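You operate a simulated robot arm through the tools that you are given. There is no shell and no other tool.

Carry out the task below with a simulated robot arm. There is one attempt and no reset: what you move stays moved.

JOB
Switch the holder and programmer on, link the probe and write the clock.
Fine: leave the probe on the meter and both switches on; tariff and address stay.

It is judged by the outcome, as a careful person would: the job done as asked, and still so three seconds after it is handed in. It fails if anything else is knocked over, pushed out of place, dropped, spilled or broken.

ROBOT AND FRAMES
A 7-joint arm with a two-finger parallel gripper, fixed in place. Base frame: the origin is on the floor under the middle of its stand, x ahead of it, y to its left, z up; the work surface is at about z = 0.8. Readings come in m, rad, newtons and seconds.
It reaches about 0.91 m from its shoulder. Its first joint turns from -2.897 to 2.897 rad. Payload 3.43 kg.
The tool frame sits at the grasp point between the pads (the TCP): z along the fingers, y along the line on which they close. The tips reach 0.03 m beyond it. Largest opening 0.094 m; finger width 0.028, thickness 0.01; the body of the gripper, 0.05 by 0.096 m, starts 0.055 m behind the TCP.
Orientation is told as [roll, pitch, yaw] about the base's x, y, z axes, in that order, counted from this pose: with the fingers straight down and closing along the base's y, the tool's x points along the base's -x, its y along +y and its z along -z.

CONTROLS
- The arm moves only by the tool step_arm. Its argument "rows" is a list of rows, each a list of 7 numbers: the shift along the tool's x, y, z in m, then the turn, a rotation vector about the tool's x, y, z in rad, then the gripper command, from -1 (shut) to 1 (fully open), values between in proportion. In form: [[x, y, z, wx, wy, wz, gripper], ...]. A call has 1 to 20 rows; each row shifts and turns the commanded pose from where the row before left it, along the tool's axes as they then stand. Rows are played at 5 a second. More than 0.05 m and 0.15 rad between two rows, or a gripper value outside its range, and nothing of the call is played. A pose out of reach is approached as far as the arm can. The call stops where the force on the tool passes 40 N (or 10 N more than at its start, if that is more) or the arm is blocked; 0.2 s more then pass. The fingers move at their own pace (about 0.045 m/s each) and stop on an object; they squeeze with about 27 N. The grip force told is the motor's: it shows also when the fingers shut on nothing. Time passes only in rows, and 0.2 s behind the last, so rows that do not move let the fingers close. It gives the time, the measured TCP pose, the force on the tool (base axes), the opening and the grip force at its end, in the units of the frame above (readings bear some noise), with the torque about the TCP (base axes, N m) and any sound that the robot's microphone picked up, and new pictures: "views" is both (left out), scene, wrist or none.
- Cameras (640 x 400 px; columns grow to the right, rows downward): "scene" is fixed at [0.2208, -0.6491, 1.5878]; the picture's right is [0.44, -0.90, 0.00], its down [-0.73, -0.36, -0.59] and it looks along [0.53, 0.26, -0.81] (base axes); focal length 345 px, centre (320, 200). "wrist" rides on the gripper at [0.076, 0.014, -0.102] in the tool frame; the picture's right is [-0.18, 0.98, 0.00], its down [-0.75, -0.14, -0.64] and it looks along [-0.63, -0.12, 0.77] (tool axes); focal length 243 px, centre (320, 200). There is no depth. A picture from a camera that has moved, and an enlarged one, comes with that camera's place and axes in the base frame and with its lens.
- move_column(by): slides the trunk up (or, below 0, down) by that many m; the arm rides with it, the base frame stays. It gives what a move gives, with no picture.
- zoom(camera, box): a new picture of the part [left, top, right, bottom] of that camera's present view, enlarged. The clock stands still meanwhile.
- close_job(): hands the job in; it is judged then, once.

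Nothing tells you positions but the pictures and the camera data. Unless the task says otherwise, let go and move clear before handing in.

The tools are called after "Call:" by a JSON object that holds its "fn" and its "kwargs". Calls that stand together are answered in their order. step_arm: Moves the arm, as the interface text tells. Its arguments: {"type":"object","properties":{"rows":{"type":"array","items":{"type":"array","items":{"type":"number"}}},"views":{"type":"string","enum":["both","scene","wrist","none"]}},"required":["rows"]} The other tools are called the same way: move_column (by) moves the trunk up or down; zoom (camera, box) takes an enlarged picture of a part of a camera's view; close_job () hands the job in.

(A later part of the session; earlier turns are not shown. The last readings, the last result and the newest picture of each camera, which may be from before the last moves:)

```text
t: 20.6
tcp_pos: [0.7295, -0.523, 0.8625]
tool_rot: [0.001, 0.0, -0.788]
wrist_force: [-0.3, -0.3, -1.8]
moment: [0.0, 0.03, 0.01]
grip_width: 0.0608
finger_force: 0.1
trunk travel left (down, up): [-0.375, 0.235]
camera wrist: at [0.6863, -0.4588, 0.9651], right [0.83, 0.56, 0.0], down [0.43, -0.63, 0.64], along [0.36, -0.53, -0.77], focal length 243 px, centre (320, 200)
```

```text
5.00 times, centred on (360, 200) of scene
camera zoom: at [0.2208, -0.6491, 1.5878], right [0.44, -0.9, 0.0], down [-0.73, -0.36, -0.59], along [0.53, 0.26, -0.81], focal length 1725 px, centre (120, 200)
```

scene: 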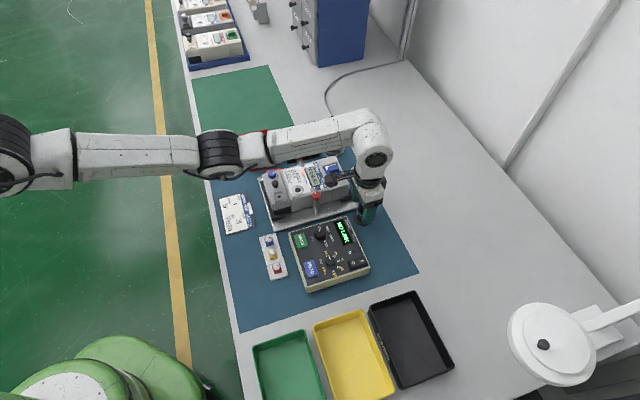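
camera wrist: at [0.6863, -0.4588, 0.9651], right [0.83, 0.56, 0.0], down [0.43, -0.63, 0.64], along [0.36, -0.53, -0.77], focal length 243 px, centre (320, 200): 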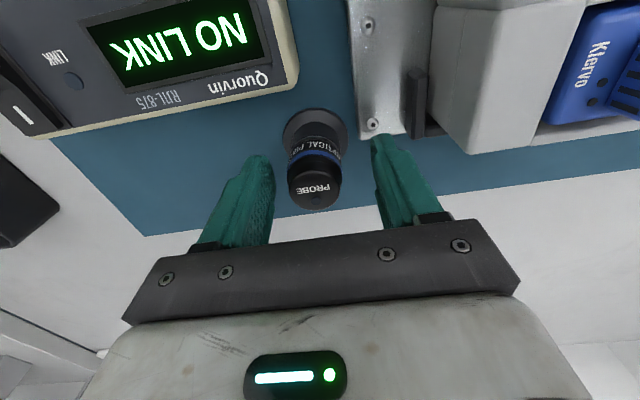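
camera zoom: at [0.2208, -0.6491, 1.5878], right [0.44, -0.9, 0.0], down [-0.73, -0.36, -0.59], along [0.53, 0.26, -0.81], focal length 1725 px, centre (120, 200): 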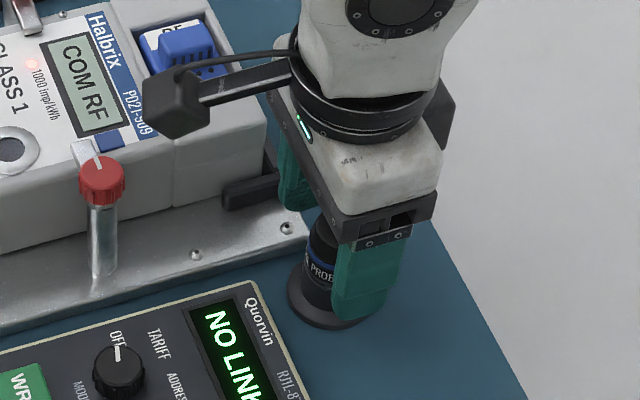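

The probe sits about 2 mm off the finger centre. I'll correct that and then close on it.

Call:
{"fn": "step_arm", "kwargs": {"rows": [[0.0015, -0.002, 0, 0, 0, 0, 0.3], [0, 0, 0, 0, 0, 0, 0], [0, 0, 0, 0, 0, 0, -0.3], [0, 0, 0, 0, 0, 0, -0.6], [0, 0, 0, 0, 0, 0, -1], [0, 0, 0, 0, 0, 0, -1], [0, 0, 0, 0, 0, 0, -1]], "views": "wrist"}}

Call:
{"fn": "zoom", "kwargs": {"camera": "wrist", "box": [240, 90, 400, 215]}}

```text
t: 22.2
tcp_pos: [0.7277, -0.5235, 0.8629]
tool_rot: [0.0, -0.001, -0.786]
wrist_force: [0.3, -0.1, 0.8]
moment: [0.03, 0.0, 0.01]
grip_width: 0.0305
finger_force: 21.7
trunk travel left (down, up): [-0.375, 0.235]
camera wrist: at [0.6837, -0.4592, 0.9653], right [0.83, 0.56, 0.0], down [0.43, -0.63, 0.64], along [0.36, -0.53, -0.77], focal length 243 px, centre (320, 200)
```

wrist: 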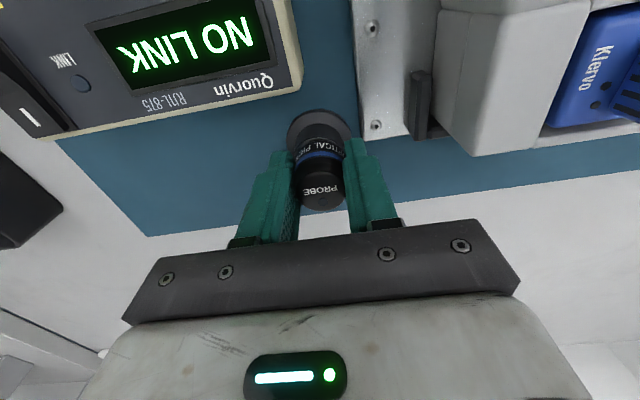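

```text
3.20 times, centred on (320, 152) of wrist
camera zoom: at [0.6837, -0.4592, 0.9653], right [0.83, 0.56, 0.0], down [0.43, -0.63, 0.64], along [0.36, -0.53, -0.77], focal length 776 px, centre (320, 352)
```

zoom: 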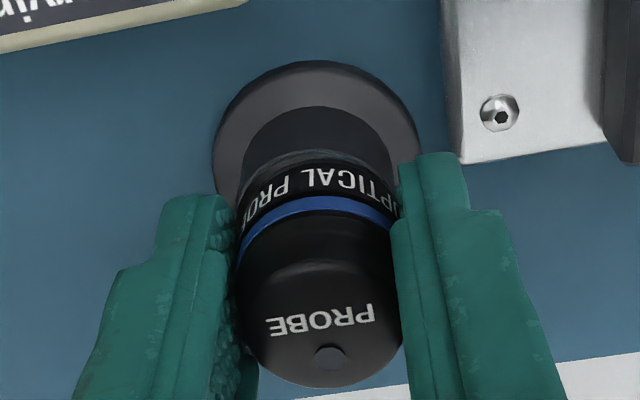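

The grip is at 30.5 mm, holding the probe body. I'll lift it straight out of the stand.

Call:
{"fn": "step_arm", "kwargs": {"rows": [[0, 0, -0.004, 0, 0, 0, -1], [0, 0, -0.008, 0, 0, 0, -1], [0, 0, -0.012, 0, 0, 0, -1], [0, 0, -0.02, 0, 0, 0, -1], [0, 0, -0.03, 0, 0, 0, -1], [0, 0, -0.03, 0, 0, 0, -1], [0, 0, -0.02, 0, 0, 0, -1], [0, 0, 0, 0, 0, 0, -1]], "views": "both"}}

Call:
{"fn": "zoom", "kwargs": {"camera": "scene", "box": [320, 120, 400, 240]}}

Call:
{"fn": "zoom", "kwargs": {"camera": "wrist", "box": [240, 90, 400, 215]}}

```text
t: 24.0
tcp_pos: [0.7258, -0.5237, 0.9866]
tool_rot: [0.001, 0.0, -0.786]
wrist_force: [0.5, -0.2, -1.2]
moment: [-0.04, 0.0, 0.0]
grip_width: 0.0305
finger_force: 21.5
trunk travel left (down, up): [-0.375, 0.235]
camera wrist: at [0.6831, -0.4601, 1.0888], right [0.83, 0.56, 0.0], down [0.43, -0.63, 0.64], along [0.36, -0.53, -0.77], focal length 243 px, centre (320, 200)
```

scene: 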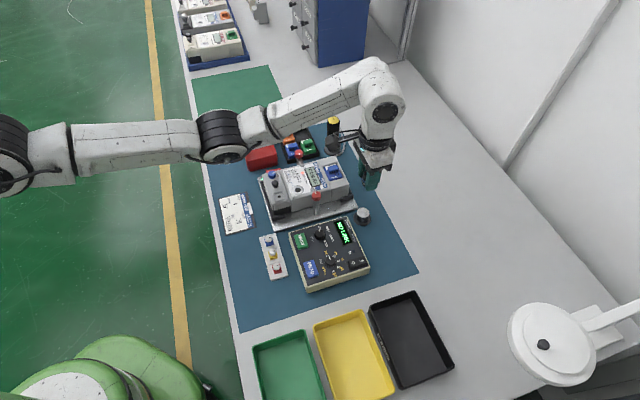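
wrist: 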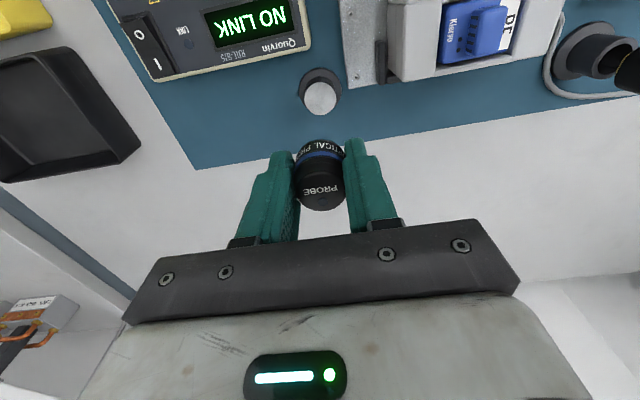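

```text
3.33 times, centred on (360, 180) of scene
camera zoom: at [0.2208, -0.6491, 1.5878], right [0.44, -0.9, 0.0], down [-0.73, -0.36, -0.59], along [0.53, 0.26, -0.81], focal length 1150 px, centre (187, 267)
```

zoom: 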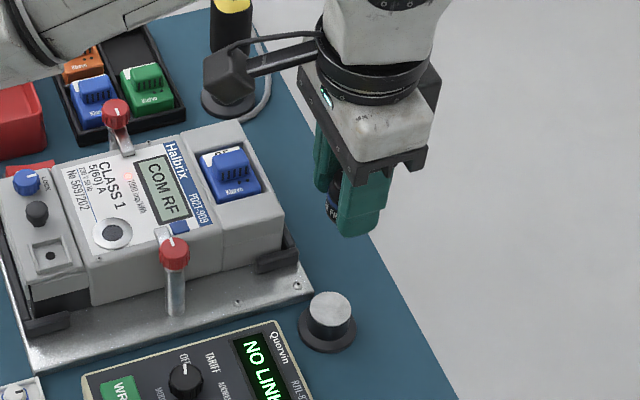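

```text
3.20 times, centred on (320, 152) of wrist
camera zoom: at [0.6831, -0.4601, 1.0888], right [0.83, 0.56, 0.0], down [0.43, -0.63, 0.64], along [0.36, -0.53, -0.77], focal length 776 px, centre (320, 352)
```

zoom: 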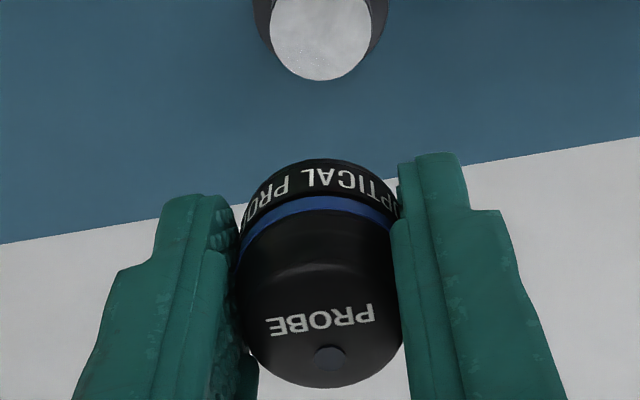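

The stand turned out to be a post with a metal top that the probe sits on, and the fingertips may now reach below the probe's bottom. I'll check that before taking it to the meter.

Call:
{"fn": "zoom", "kwargs": {"camera": "scene", "box": [345, 140, 393, 200]}}

Call:
{"fn": "zoom", "kwargs": {"camera": "wrist", "box": [288, 55, 352, 215]}}

```text
6.67 times, centred on (369, 170) of scene
camera zoom: at [0.2208, -0.6491, 1.5878], right [0.44, -0.9, 0.0], down [-0.73, -0.36, -0.59], along [0.53, 0.26, -0.81], focal length 2300 px, centre (-7, 400)
```

zoom: 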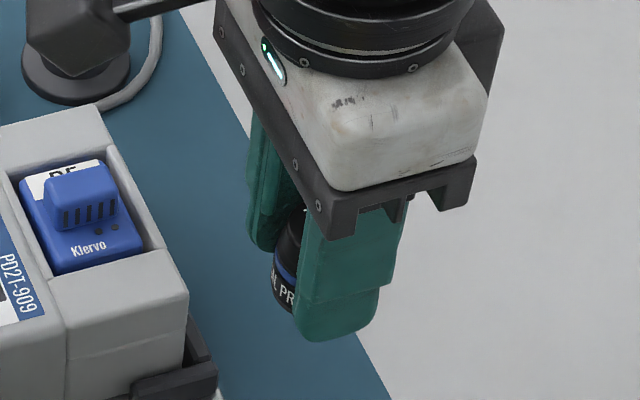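

```text
2.50 times, centred on (320, 135) of wrist
camera zoom: at [0.6831, -0.4601, 1.0888], right [0.83, 0.56, 0.0], down [0.43, -0.63, 0.64], along [0.36, -0.53, -0.77], focal length 606 px, centre (320, 362)
```

zoom: 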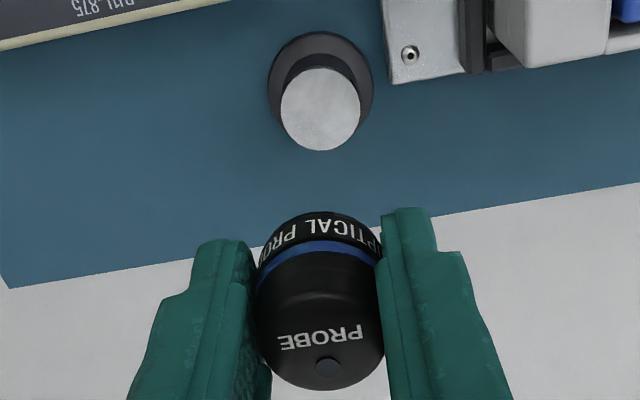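

The fingertips do extend below the probe. I'll set it back on its post by reversing the lift, then grip it about 1 cm higher.

Call:
{"fn": "step_arm", "kwargs": {"rows": [[0, 0, 0.03, 0, 0, 0, -1], [0, 0, 0.03, 0, 0, 0, -1], [0, 0, 0.025, 0, 0, 0, -1], [0, 0, 0.018, 0, 0, 0, -1], [0, 0, 0.012, 0, 0, 0, -1], [0, 0, 0.005, 0, 0, 0, -1], [0, 0, 0.002, 0, 0, 0, -1], [0, 0, 0.001, 0, 0, 0, -1], [0, 0, 0, 0, 0, 0, -1]], "views": "wrist"}}

```text
t: 26.0
tcp_pos: [0.7255, -0.5237, 0.8645]
tool_rot: [0.0, -0.001, -0.787]
wrist_force: [-0.2, -0.4, -1.8]
moment: [0.04, 0.04, 0.02]
grip_width: 0.0307
finger_force: 22.2
trunk travel left (down, up): [-0.375, 0.235]
camera wrist: at [0.6831, -0.4596, 0.9665], right [0.83, 0.56, 0.0], down [0.43, -0.63, 0.64], along [0.36, -0.53, -0.77], focal length 243 px, centre (320, 200)
```

wrist: 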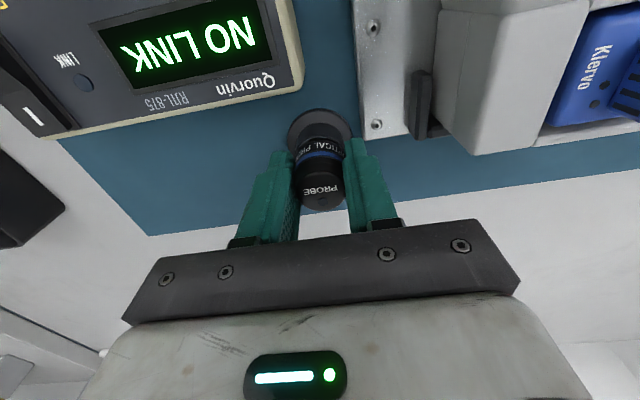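

Call:
{"fn": "step_arm", "kwargs": {"rows": [[0, 0, 0.001, 0, 0, 0, -1], [0, 0, 0, 0, 0, 0, -0.2], [0, 0, 0, 0, 0, 0, 0.1], [0, 0, 0, 0, 0, 0, 0.3], [0, 0, 0, 0, 0, 0, 0.3], [0, 0, 0, 0, 0, 0, 0.3], [0, 0, -0.006, 0, 0, 0, 0.3], [0, 0, -0.006, 0, 0, 0, 0.3], [0, 0, 0, 0, 0, 0, 0.3]], "views": "both"}}

Call:
{"fn": "zoom", "kwargs": {"camera": "scene", "box": [336, 170, 400, 240]}}

Call:
{"fn": "zoom", "kwargs": {"camera": "wrist", "box": [240, 90, 400, 215]}}

```text
t: 28.0
tcp_pos: [0.7255, -0.5238, 0.876]
tool_rot: [0.002, 0.0, -0.788]
wrist_force: [-0.4, 0.6, -0.4]
moment: [0.0, -0.02, -0.02]
grip_width: 0.0612
finger_force: 0.1
trunk travel left (down, up): [-0.375, 0.235]
camera wrist: at [0.6831, -0.4597, 0.9774], right [0.83, 0.56, 0.0], down [0.43, -0.63, 0.64], along [0.36, -0.53, -0.77], focal length 243 px, centre (320, 200)
```

scene: 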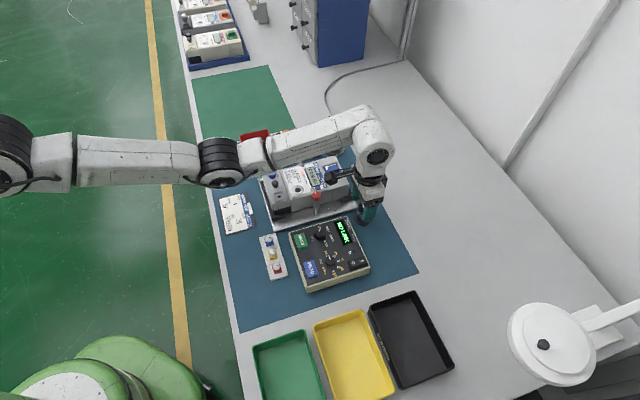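
wrist: 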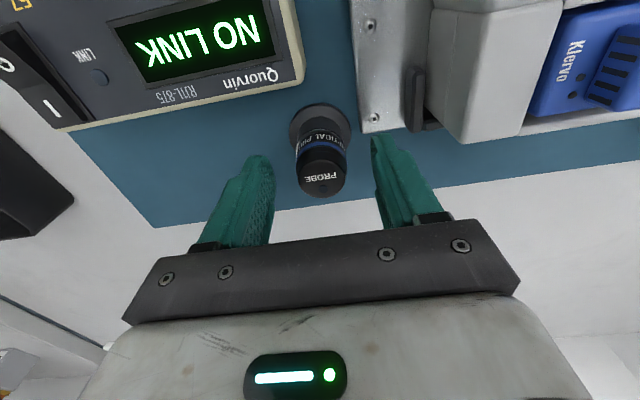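

```text
5.71 times, centred on (368, 205) of scene
camera zoom: at [0.2208, -0.6491, 1.5878], right [0.44, -0.9, 0.0], down [-0.73, -0.36, -0.59], along [0.53, 0.26, -0.81], focal length 1972 px, centre (46, 171)
```

zoom: 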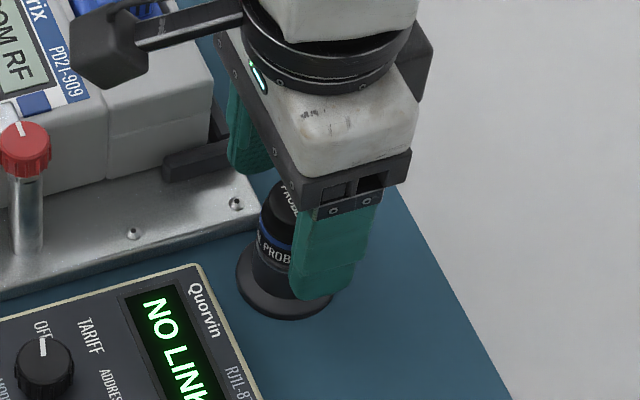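

```text
3.20 times, centred on (320, 152) of wrist
camera zoom: at [0.6831, -0.4597, 0.9774], right [0.83, 0.56, 0.0], down [0.43, -0.63, 0.64], along [0.36, -0.53, -0.77], focal length 776 px, centre (320, 352)
```

zoom: 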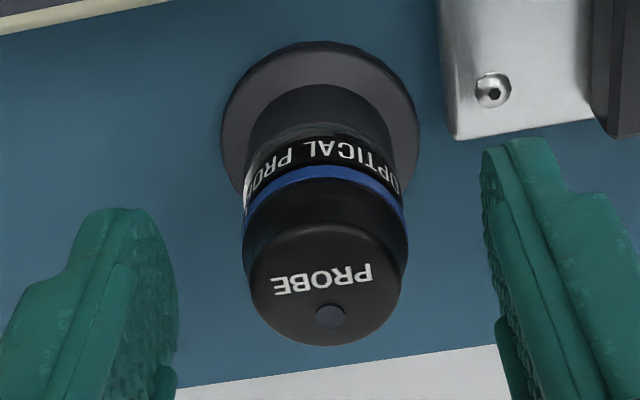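

The probe is seated back on its post and standing upright. I'll lower 2 mm and grip it at this higher level.

Call:
{"fn": "step_arm", "kwargs": {"rows": [[0, 0, 0.002, 0, 0, 0, 0.3], [0, 0, 0, 0, 0, 0, 0], [0, 0, 0, 0, 0, 0, -0.3], [0, 0, 0, 0, 0, 0, -0.6], [0, 0, 0, 0, 0, 0, -1], [0, 0, 0, 0, 0, 0, -1], [0, 0, 0, 0, 0, 0, -1], [0, 0, -0.004, 0, 0, 0, -1], [0, 0, -0.008, 0, 0, 0, -1], [0, 0, -0.015, 0, 0, 0, -1], [0, 0, -0.025, 0, 0, 0, -1], [0, 0, -0.03, 0, 0, 0, -1], [0, 0, -0.03, 0, 0, 0, -1], [0, 0, 0, 0, 0, 0, -1]], "views": "both"}}

Call:
{"fn": "zoom", "kwargs": {"camera": "scene", "box": [336, 130, 400, 200]}}

Call:
{"fn": "zoom", "kwargs": {"camera": "wrist", "box": [240, 90, 400, 215]}}

```text
t: 31.0
tcp_pos: [0.7256, -0.5233, 0.985]
tool_rot: [-0.002, 0.001, -0.788]
wrist_force: [-0.4, -0.1, -0.5]
moment: [0.0, 0.0, -0.03]
grip_width: 0.0307
finger_force: 21.7
trunk travel left (down, up): [-0.375, 0.235]
camera wrist: at [0.6838, -0.4584, 1.0871], right [0.83, 0.56, 0.0], down [0.43, -0.63, 0.64], along [0.36, -0.53, -0.77], focal length 243 px, centre (320, 200)
```

scene: 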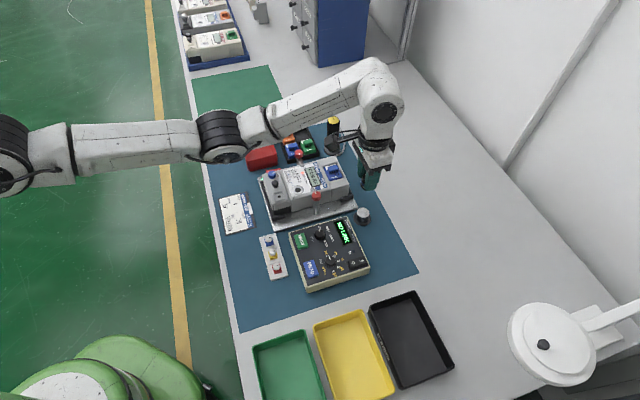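
wrist: 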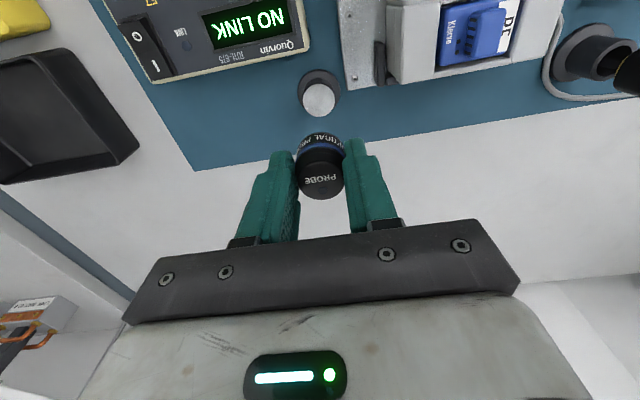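

```text
5.71 times, centred on (368, 165) of scene
camera zoom: at [0.2208, -0.6491, 1.5878], right [0.44, -0.9, 0.0], down [-0.73, -0.36, -0.59], along [0.53, 0.26, -0.81], focal length 1972 px, centre (46, 400)
```

zoom: 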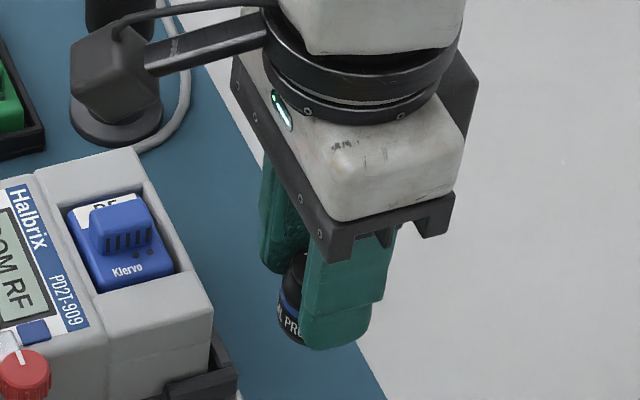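

```text
3.20 times, centred on (320, 152) of wrist
camera zoom: at [0.6838, -0.4584, 1.0871], right [0.83, 0.56, 0.0], down [0.43, -0.63, 0.64], along [0.36, -0.53, -0.77], focal length 776 px, centre (320, 352)
```

zoom: 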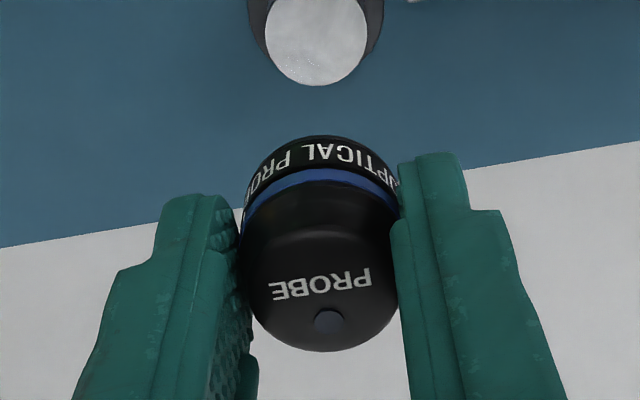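

The probe is now held with about 5 mm clear below the fingertips. I take the optical port to be at about (0.693, -0.352, 0.872), so I'll raise and carry the probe above it.

Call:
{"fn": "step_arm", "kwargs": {"rows": [[0, 0, -0.018, 0, 0, 0, -1], [0, 0, -0.018, 0, 0, 0, -1], [0.0294, 0.0194, 0, 0, 0, 0, -1], [0.0294, 0.0194, 0, 0, 0, 0, -1], [0.0294, 0.0194, 0, 0, 0, 0, -1], [0.0294, 0.0194, 0, 0, 0, 0, -1], [0.0294, 0.0194, 0, 0, 0, 0, -1], [0, 0, 0, 0, 0, 0, -1]], "views": "both"}}

Call:
{"fn": "zoom", "kwargs": {"camera": "wrist", "box": [240, 60, 400, 185]}}

Call:
{"fn": "zoom", "kwargs": {"camera": "scene", "box": [270, 130, 350, 210]}}

```text
t: 32.8
tcp_pos: [0.6896, -0.3498, 1.0215]
tool_rot: [-0.001, 0.0, -0.788]
wrist_force: [0.5, 0.0, -0.8]
moment: [0.01, 0.04, -0.02]
grip_width: 0.0307
finger_force: 21.7
trunk travel left (down, up): [-0.375, 0.235]
camera wrist: at [0.6479, -0.286, 1.1237], right [0.83, 0.56, 0.0], down [0.43, -0.63, 0.64], along [0.36, -0.53, -0.77], focal length 243 px, centre (320, 200)
```

scene: 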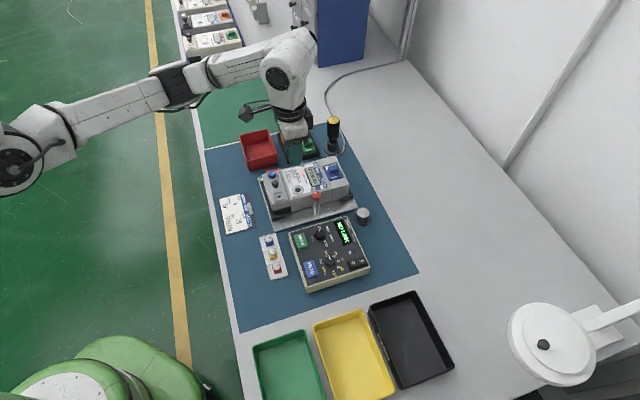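
wrist: 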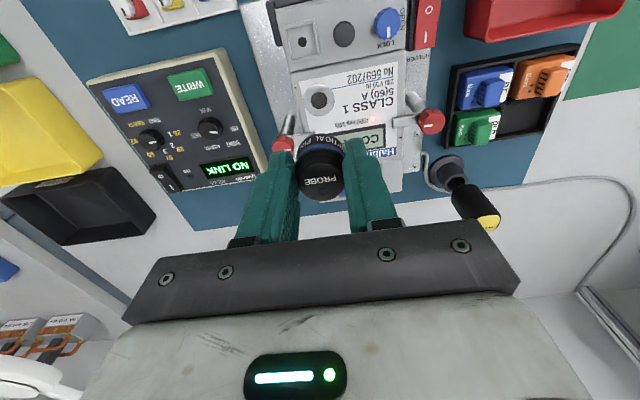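

```text
3.20 times, centred on (320, 122) of wrist
camera zoom: at [0.6479, -0.286, 1.1237], right [0.83, 0.56, 0.0], down [0.43, -0.63, 0.64], along [0.36, -0.53, -0.77], focal length 776 px, centre (320, 448)
```

zoom: 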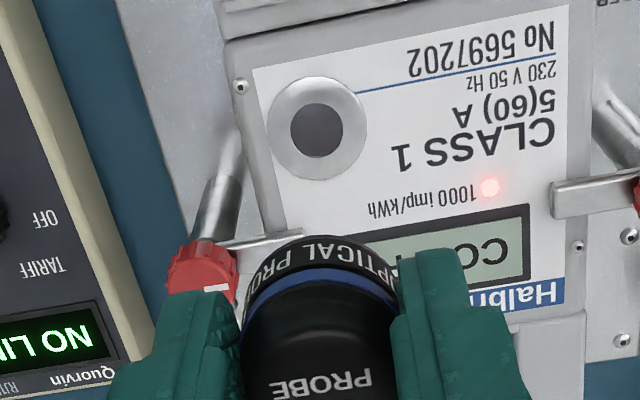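

```text
5.00 times, centred on (310, 170) of scene
camera zoom: at [0.2208, -0.6491, 1.5878], right [0.44, -0.9, 0.0], down [-0.73, -0.36, -0.59], along [0.53, 0.26, -0.81], focal length 1725 px, centre (370, 350)
```

zoom: 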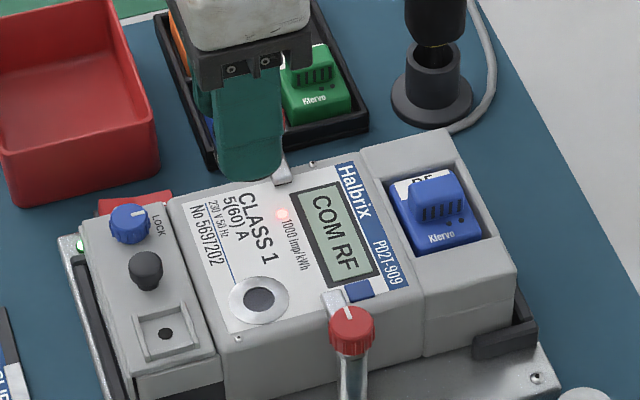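

The port appears at the same pixel where the post did before, so the probe is centred over it to within about 1 mm. I'll descend most of the way and check again.

Call:
{"fn": "step_arm", "kwargs": {"rows": [[0, 0, 0.02, 0, 0, 0, -1], [0, 0, 0.02, 0, 0, 0, -1], [0, 0, 0.02, 0, 0, 0, -1], [0, 0, 0.018, 0, 0, 0, -1], [0, 0, 0.012, 0, 0, 0, -1], [0, 0, 0.006, 0, 0, 0, -1], [0, 0, 0, 0, 0, 0, -1]], "views": "both"}}

Call:
{"fn": "zoom", "kwargs": {"camera": "wrist", "box": [240, 60, 400, 185]}}

Call:
{"fn": "zoom", "kwargs": {"camera": "scene", "box": [262, 150, 342, 220]}}

```text
t: 34.4
tcp_pos: [0.6907, -0.3507, 0.9241]
tool_rot: [0.0, -0.001, -0.788]
wrist_force: [0.8, 0.5, -0.2]
moment: [-0.01, -0.05, 0.02]
grip_width: 0.0306
finger_force: 22.4
trunk travel left (down, up): [-0.375, 0.235]
camera wrist: at [0.6485, -0.2867, 1.0261], right [0.83, 0.56, 0.0], down [0.43, -0.63, 0.64], along [0.36, -0.53, -0.77], focal length 243 px, centre (320, 200)
```

scene: 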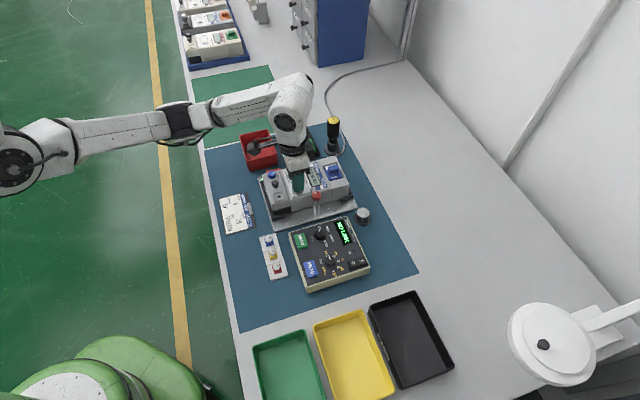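
wrist: 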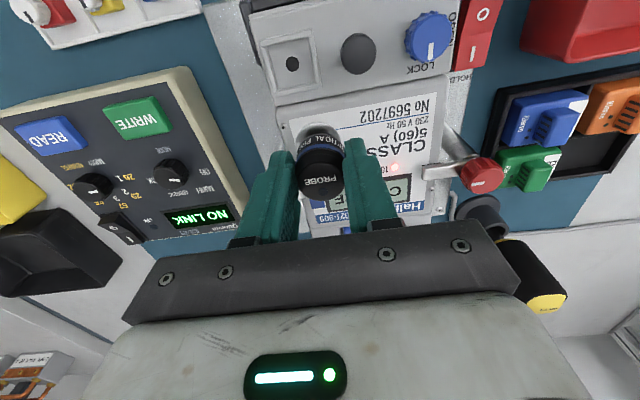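

```text
3.20 times, centred on (320, 122) of wrist
camera zoom: at [0.6485, -0.2867, 1.0261], right [0.83, 0.56, 0.0], down [0.43, -0.63, 0.64], along [0.36, -0.53, -0.77], focal length 776 px, centre (320, 448)
```

zoom: 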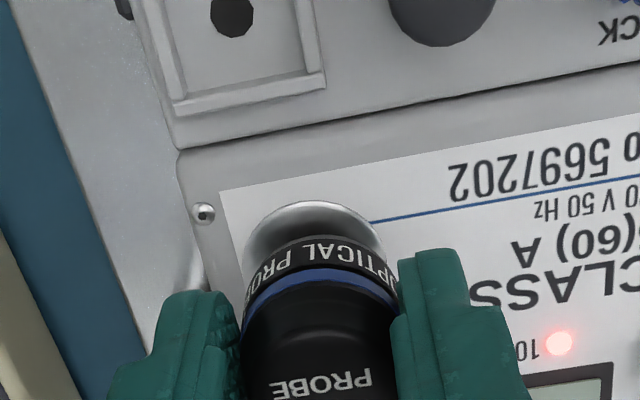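

```text
5.71 times, centred on (302, 185) of scene
camera zoom: at [0.2208, -0.6491, 1.5878], right [0.44, -0.9, 0.0], down [-0.73, -0.36, -0.59], along [0.53, 0.26, -0.81], focal length 1972 px, centre (423, 286)
```

zoom: 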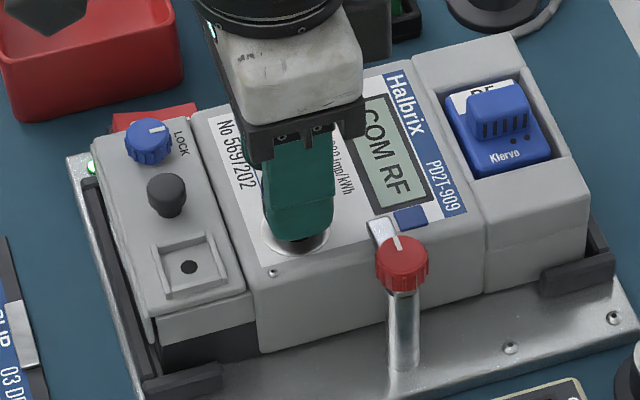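

The ring sits about 1.5 mm to one side of the probe. I'll correct that and lower until just above contact.

Call:
{"fn": "step_arm", "kwargs": {"rows": [[0, -0.0015, 0.003, 0, 0, 0, -1], [0, 0, 0.004, 0, 0, 0, -1], [0, 0, 0.003, 0, 0, 0, -1], [0, 0, 0.001, 0, 0, 0, -1], [0, 0, 0, 0, 0, 0, -1]], "views": "both"}}

Call:
{"fn": "zoom", "kwargs": {"camera": "wrist", "box": [240, 80, 400, 205]}}

Call:
{"fn": "zoom", "kwargs": {"camera": "scene", "box": [270, 165, 334, 215]}}

```text
t: 35.6
tcp_pos: [0.6902, -0.3524, 0.9147]
tool_rot: [0.001, -0.002, -0.788]
wrist_force: [-0.9, -0.9, 4.2]
moment: [-0.08, 0.05, -0.02]
grip_width: 0.0307
finger_force: 22.4
trunk travel left (down, up): [-0.375, 0.235]
camera wrist: at [0.6474, -0.2879, 1.0166], right [0.83, 0.56, 0.0], down [0.43, -0.63, 0.64], along [0.36, -0.53, -0.77], focal length 243 px, centre (320, 200)
```

scene: 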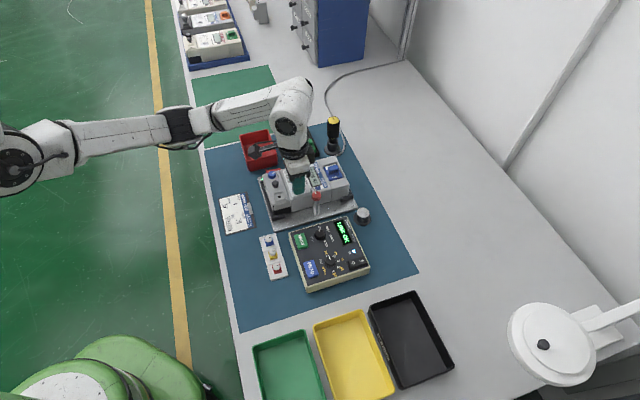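
wrist: 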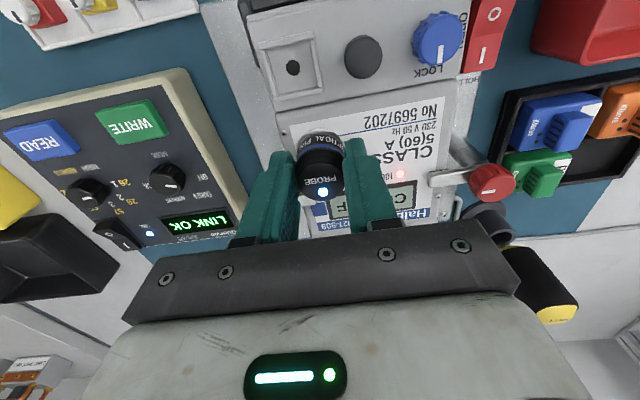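

```text
3.20 times, centred on (320, 142) of wrist
camera zoom: at [0.6474, -0.2879, 1.0166], right [0.83, 0.56, 0.0], down [0.43, -0.63, 0.64], along [0.36, -0.53, -0.77], focal length 776 px, centre (320, 384)
```

zoom: 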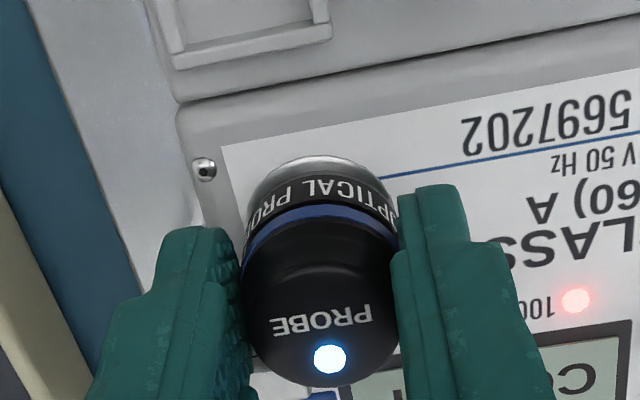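

```text
8.00 times, centred on (302, 190) of scene
camera zoom: at [0.2208, -0.6491, 1.5878], right [0.44, -0.9, 0.0], down [-0.73, -0.36, -0.59], along [0.53, 0.26, -0.81], focal length 2760 px, centre (464, 280)
```

zoom: 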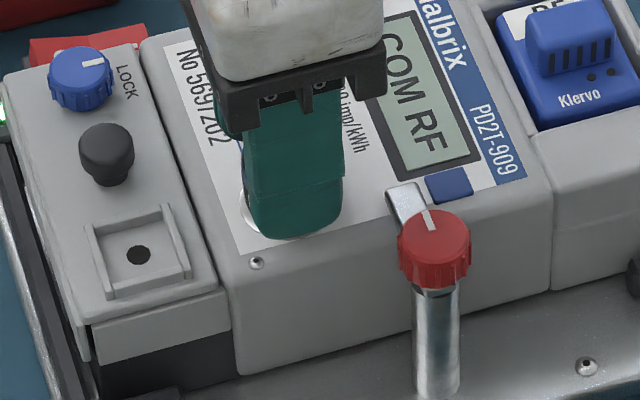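

The link is made: the display shows LINK OK and the probe's lamp is lit. The ring shows more on the near side, so the probe is about 3 mm off toward the back; I'll lift slightly, recentre and set it down again.

Call:
{"fn": "step_arm", "kwargs": {"rows": [[0, 0, -0.002, 0, 0, 0, -1], [0, 0, -0.003, 0, 0, 0, -1], [0.003, 0, 0, 0, 0, 0, -1], [0, 0, 0, 0, 0, 0, -1], [0, 0, 0.002, 0, 0, 0, -1], [0, 0, 0.002, 0, 0, 0, -1], [0, 0, 0.001, 0, 0, 0, -1], [0, 0, 0, 0, 0, 0, -1]], "views": "both"}}

Call:
{"fn": "zoom", "kwargs": {"camera": "wrist", "box": [240, 80, 400, 205]}}

Call:
{"fn": "zoom", "kwargs": {"camera": "scene", "box": [270, 165, 334, 215]}}

```text
t: 37.4
tcp_pos: [0.6881, -0.3493, 0.9157]
tool_rot: [0.0, 0.001, -0.787]
wrist_force: [0.4, -0.2, 0.2]
moment: [-0.01, 0.03, 0.01]
grip_width: 0.0305
finger_force: 22.1
trunk travel left (down, up): [-0.375, 0.235]
camera wrist: at [0.6453, -0.2851, 1.0168], right [0.83, 0.56, 0.0], down [0.43, -0.63, 0.64], along [0.36, -0.53, -0.77], focal length 243 px, centre (320, 200)
```

scene: 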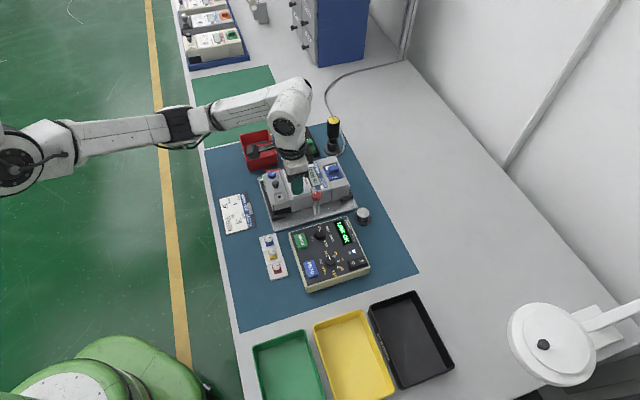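
wrist: 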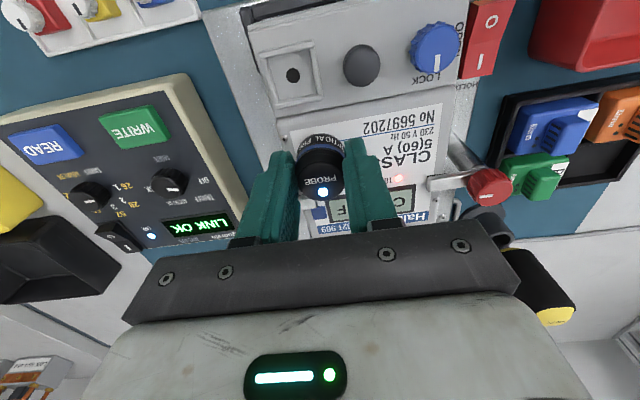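

```text
3.20 times, centred on (320, 142) of wrist
camera zoom: at [0.6453, -0.2851, 1.0168], right [0.83, 0.56, 0.0], down [0.43, -0.63, 0.64], along [0.36, -0.53, -0.77], focal length 776 px, centre (320, 384)
```

zoom: 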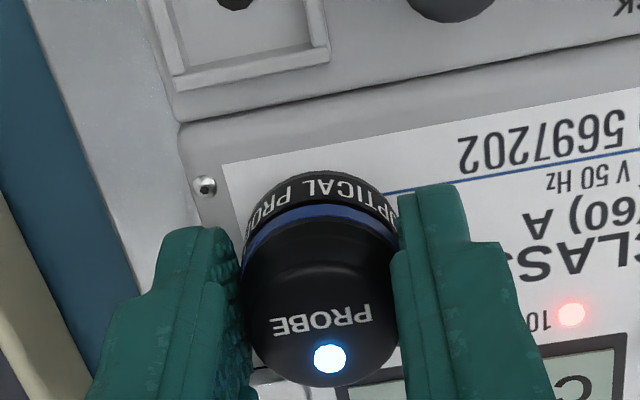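

```text
8.00 times, centred on (302, 190) of scene
camera zoom: at [0.2208, -0.6491, 1.5878], right [0.44, -0.9, 0.0], down [-0.73, -0.36, -0.59], along [0.53, 0.26, -0.81], focal length 2760 px, centre (464, 280)
```

zoom: 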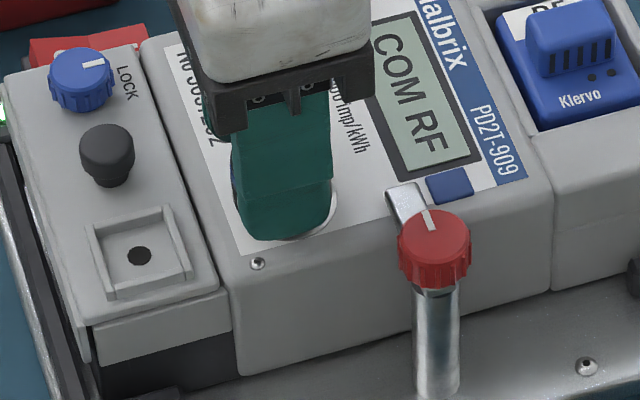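

The ring is now covered on the near side and the link still reads OK. I'll lower in 1 mm steps until I feel contact.

Call:
{"fn": "step_arm", "kwargs": {"rows": [[0, 0, 0.001, 0, 0, 0, -1], [0, 0, 0, 0, 0, 0, -1]], "views": "none"}}

Call:
{"fn": "step_arm", "kwargs": {"rows": [[0, 0, 0.001, 0, 0, 0, -1], [0, 0, 0, 0, 0, 0, -1]], "views": "wrist"}}

Call:
{"fn": "zoom", "kwargs": {"camera": "wrist", "box": [240, 80, 400, 205]}}

```text
t: 38.0
tcp_pos: [0.6871, -0.3496, 0.9161]
tool_rot: [0.0, -0.003, -0.787]
wrist_force: [1.6, 0.7, 12.5]
moment: [0.04, -0.1, 0.01]
grip_width: 0.0307
finger_force: 22.2
trunk travel left (down, up): [-0.375, 0.235]
```

```text
t: 38.6
tcp_pos: [0.6879, -0.3501, 0.9127]
tool_rot: [0.0, -0.001, -0.786]
wrist_force: [3.7, 0.3, 13.8]
moment: [-0.01, -0.2, -0.03]
grip_width: 0.0306
finger_force: 21.9
trunk travel left (down, up): [-0.375, 0.235]
camera wrist: at [0.6449, -0.285, 1.0149], right [0.83, 0.56, 0.0], down [0.43, -0.63, 0.64], along [0.36, -0.53, -0.77], focal length 243 px, centre (320, 200)
```

wrist: 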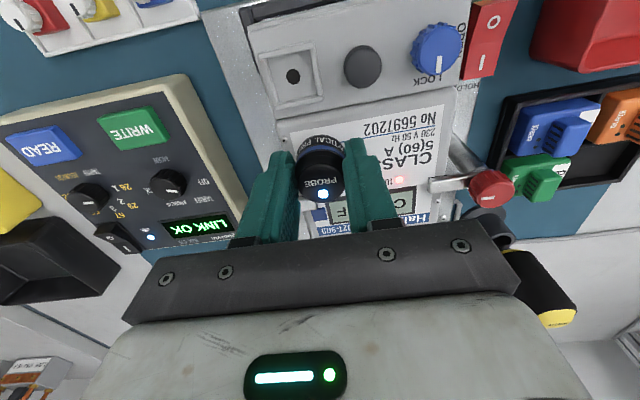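

```text
3.20 times, centred on (320, 142) of wrist
camera zoom: at [0.6449, -0.285, 1.0149], right [0.83, 0.56, 0.0], down [0.43, -0.63, 0.64], along [0.36, -0.53, -0.77], focal length 776 px, centre (320, 384)
```

zoom: 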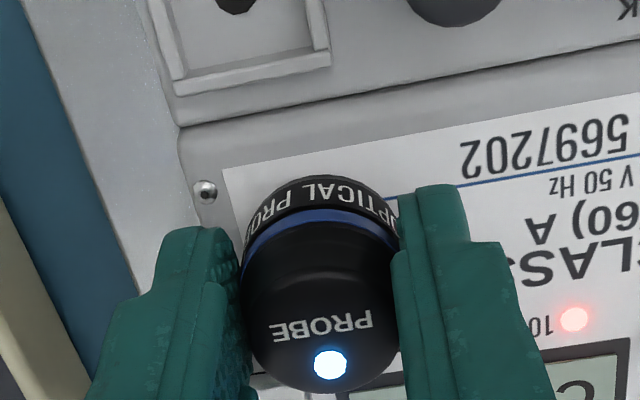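

Contact is at about 14 N with the link still OK. The link held at both positions, so I'll lift a little, move to the midpoint between them and set the probe down lightly.

Call:
{"fn": "step_arm", "kwargs": {"rows": [[0, 0, -0.003, 0, 0, 0, -1], [0, 0, -0.002, 0, 0, 0, -1], [-0.0013, 0, 0, 0, 0, 0, -1], [0, 0, 0, 0, 0, 0, -1], [0, 0, 0.002, 0, 0, 0, -1], [0, 0, 0.0015, 0, 0, 0, -1], [0, 0, 0, 0, 0, 0, -1]], "views": "wrist"}}

Call:
{"fn": "zoom", "kwargs": {"camera": "wrist", "box": [240, 80, 400, 205]}}

Call:
{"fn": "zoom", "kwargs": {"camera": "scene", "box": [270, 165, 334, 215]}}

```text
t: 40.2
tcp_pos: [0.6889, -0.3523, 0.9128]
tool_rot: [-0.002, 0.0, -0.788]
wrist_force: [-0.4, -0.7, -0.7]
moment: [0.02, 0.02, 0.05]
grip_width: 0.0308
finger_force: 22.0
trunk travel left (down, up): [-0.375, 0.235]
camera wrist: at [0.6461, -0.2871, 1.0155], right [0.83, 0.56, 0.0], down [0.43, -0.63, 0.64], along [0.36, -0.53, -0.77], focal length 243 px, centre (320, 200)
```

wrist: 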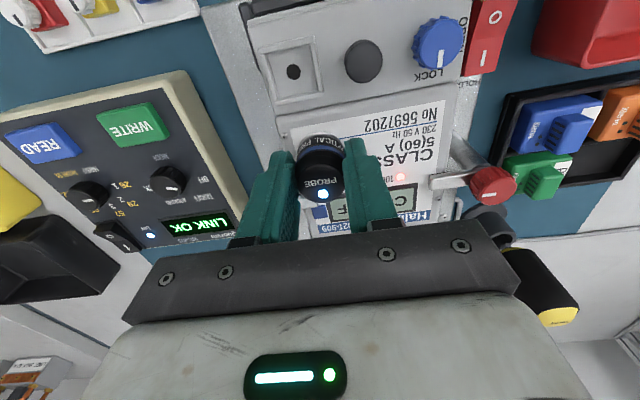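

```text
3.20 times, centred on (320, 142) of wrist
camera zoom: at [0.6461, -0.2871, 1.0155], right [0.83, 0.56, 0.0], down [0.43, -0.63, 0.64], along [0.36, -0.53, -0.77], focal length 776 px, centre (320, 384)
```

zoom: 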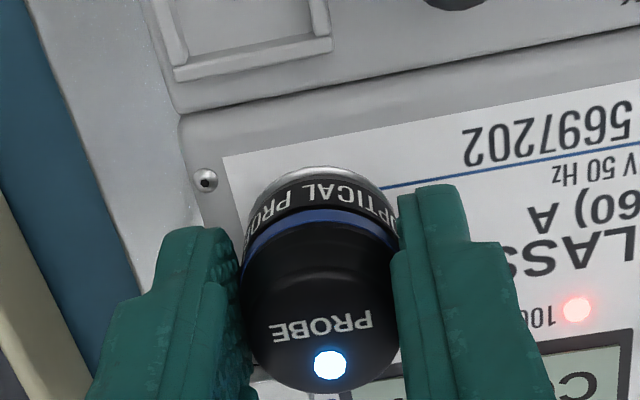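

```text
8.00 times, centred on (302, 190) of scene
camera zoom: at [0.2208, -0.6491, 1.5878], right [0.44, -0.9, 0.0], down [-0.73, -0.36, -0.59], along [0.53, 0.26, -0.81], focal length 2760 px, centre (464, 280)
```

zoom: 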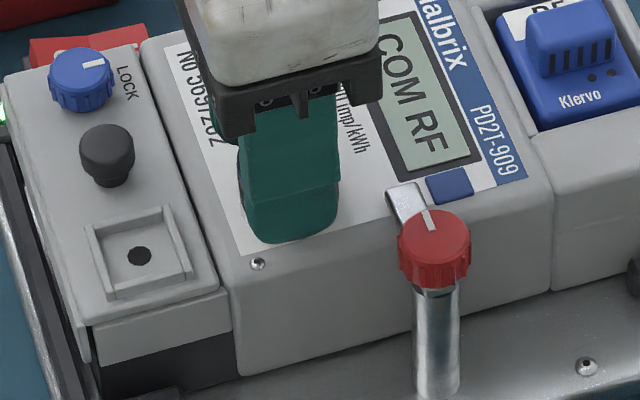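

The probe is centred to within about a millimetre and the link is OK. I'll lower 1 mm and then release gently.

Call:
{"fn": "step_arm", "kwargs": {"rows": [[0, 0, 0.0008, 0, 0, 0, -1], [0, 0, 0, 0, 0, 0, -1]], "views": "none"}}

Call:
{"fn": "step_arm", "kwargs": {"rows": [[0, 0, 0, 0, 0, 0, -0.25], [0, 0, 0, 0, 0, 0, -0.15], [0, 0, 0, 0, 0, 0, -0.05], [0, 0, 0, 0, 0, 0, -0.05], [0, 0, 0, 0, 0, 0, -0.05]], "views": "both"}}

Call:
{"fn": "zoom", "kwargs": {"camera": "wrist", "box": [240, 80, 400, 205]}}

```text
t: 40.8
tcp_pos: [0.6882, -0.3516, 0.9134]
tool_rot: [-0.001, 0.0, -0.786]
wrist_force: [0.0, -0.4, 2.0]
moment: [-0.04, 0.02, 0.05]
grip_width: 0.0307
finger_force: 21.8
trunk travel left (down, up): [-0.375, 0.235]
```

```text
t: 42.0
tcp_pos: [0.6899, -0.3524, 0.9132]
tool_rot: [0.0, 0.001, -0.787]
wrist_force: [-0.5, 0.1, -0.2]
moment: [0.01, -0.04, 0.01]
grip_width: 0.0449
finger_force: 0.1
trunk travel left (down, up): [-0.375, 0.235]
camera wrist: at [0.646, -0.287, 1.0148], right [0.83, 0.56, 0.0], down [0.43, -0.63, 0.64], along [0.36, -0.53, -0.77], focal length 243 px, centre (320, 200)
```

scene: 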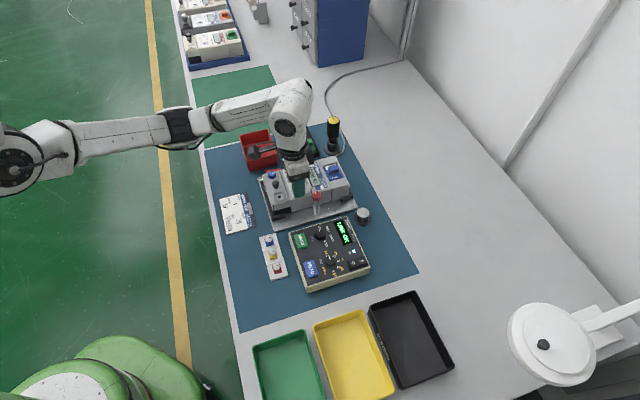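
wrist: 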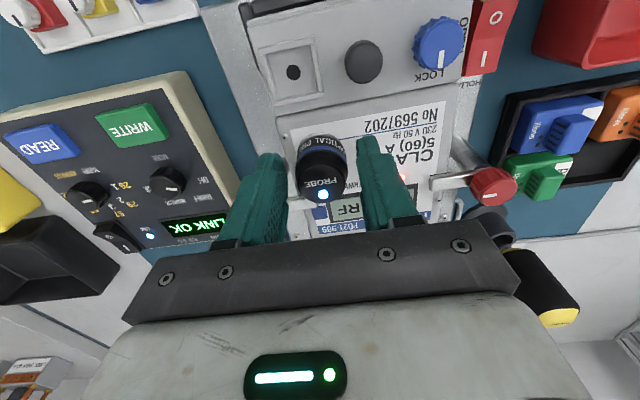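

```text
3.20 times, centred on (320, 142) of wrist
camera zoom: at [0.646, -0.287, 1.0148], right [0.83, 0.56, 0.0], down [0.43, -0.63, 0.64], along [0.36, -0.53, -0.77], focal length 776 px, centre (320, 384)
```

zoom: 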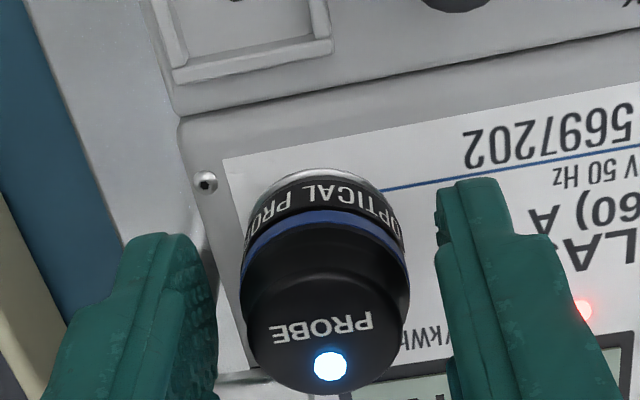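

The probe stays on the port and the link is OK with the fingers open. I'll rise straight up and check it.

Call:
{"fn": "step_arm", "kwargs": {"rows": [[0, 0, -0.01, 0, 0, 0, -0.05], [0, 0, -0.015, 0, 0, 0, -0.05], [0, 0, -0.02, 0, 0, 0, -0.05], [0, 0, -0.025, 0, 0, 0, -0.05], [0, 0, -0.02, 0, 0, 0, -0.05], [0, 0, 0, 0, 0, 0, -0.05]], "views": "both"}}

Call:
{"fn": "zoom", "kwargs": {"camera": "wrist", "box": [240, 60, 400, 185]}}

Call:
{"fn": "zoom", "kwargs": {"camera": "scene", "box": [262, 155, 342, 215]}}

```text
t: 43.4
tcp_pos: [0.6891, -0.3515, 1.0017]
tool_rot: [-0.001, -0.001, -0.787]
wrist_force: [0.7, 0.3, -0.1]
moment: [0.01, -0.03, 0.02]
grip_width: 0.0449
finger_force: 0.0
trunk travel left (down, up): [-0.375, 0.235]
camera wrist: at [0.6464, -0.2868, 1.1052], right [0.83, 0.56, 0.0], down [0.43, -0.63, 0.64], along [0.36, -0.53, -0.77], focal length 243 px, centre (320, 200)
```

scene: 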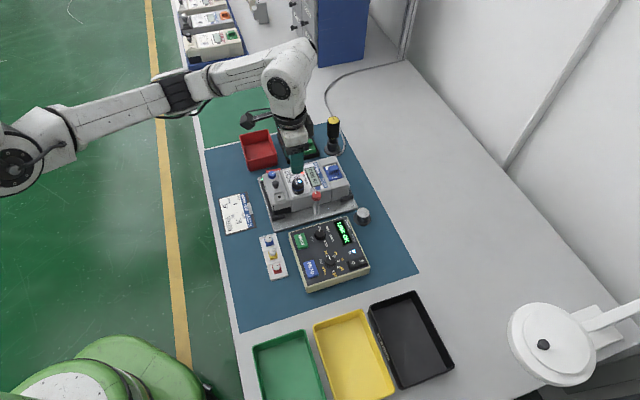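
wrist: 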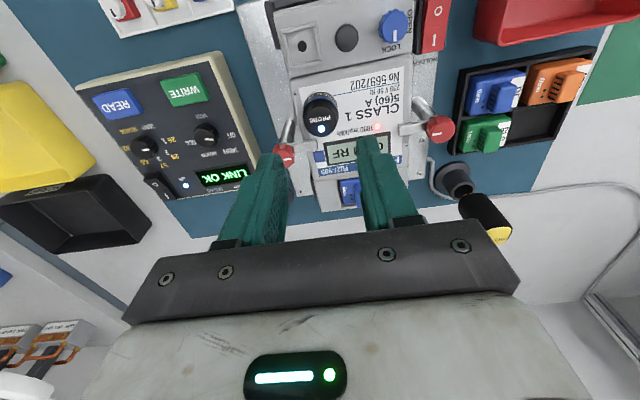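

```text
3.20 times, centred on (320, 122) of wrist
camera zoom: at [0.6464, -0.2868, 1.1052], right [0.83, 0.56, 0.0], down [0.43, -0.63, 0.64], along [0.36, -0.53, -0.77], focal length 776 px, centre (320, 448)
```

zoom: 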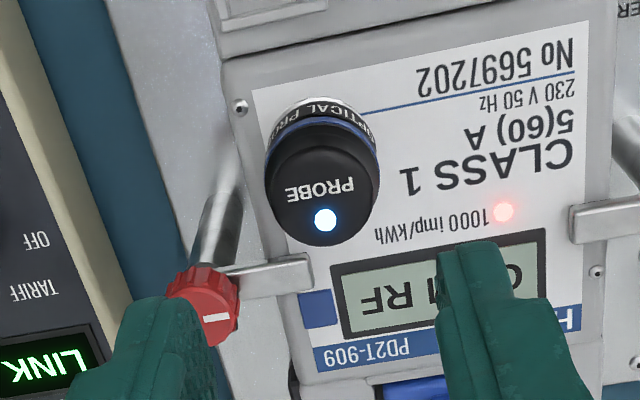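

```text
6.67 times, centred on (302, 185) of scene
camera zoom: at [0.2208, -0.6491, 1.5878], right [0.44, -0.9, 0.0], down [-0.73, -0.36, -0.59], along [0.53, 0.26, -0.81], focal length 2300 px, centre (440, 300)
```

zoom: 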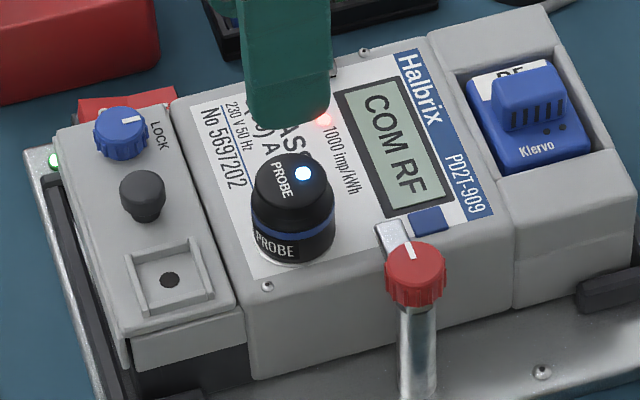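

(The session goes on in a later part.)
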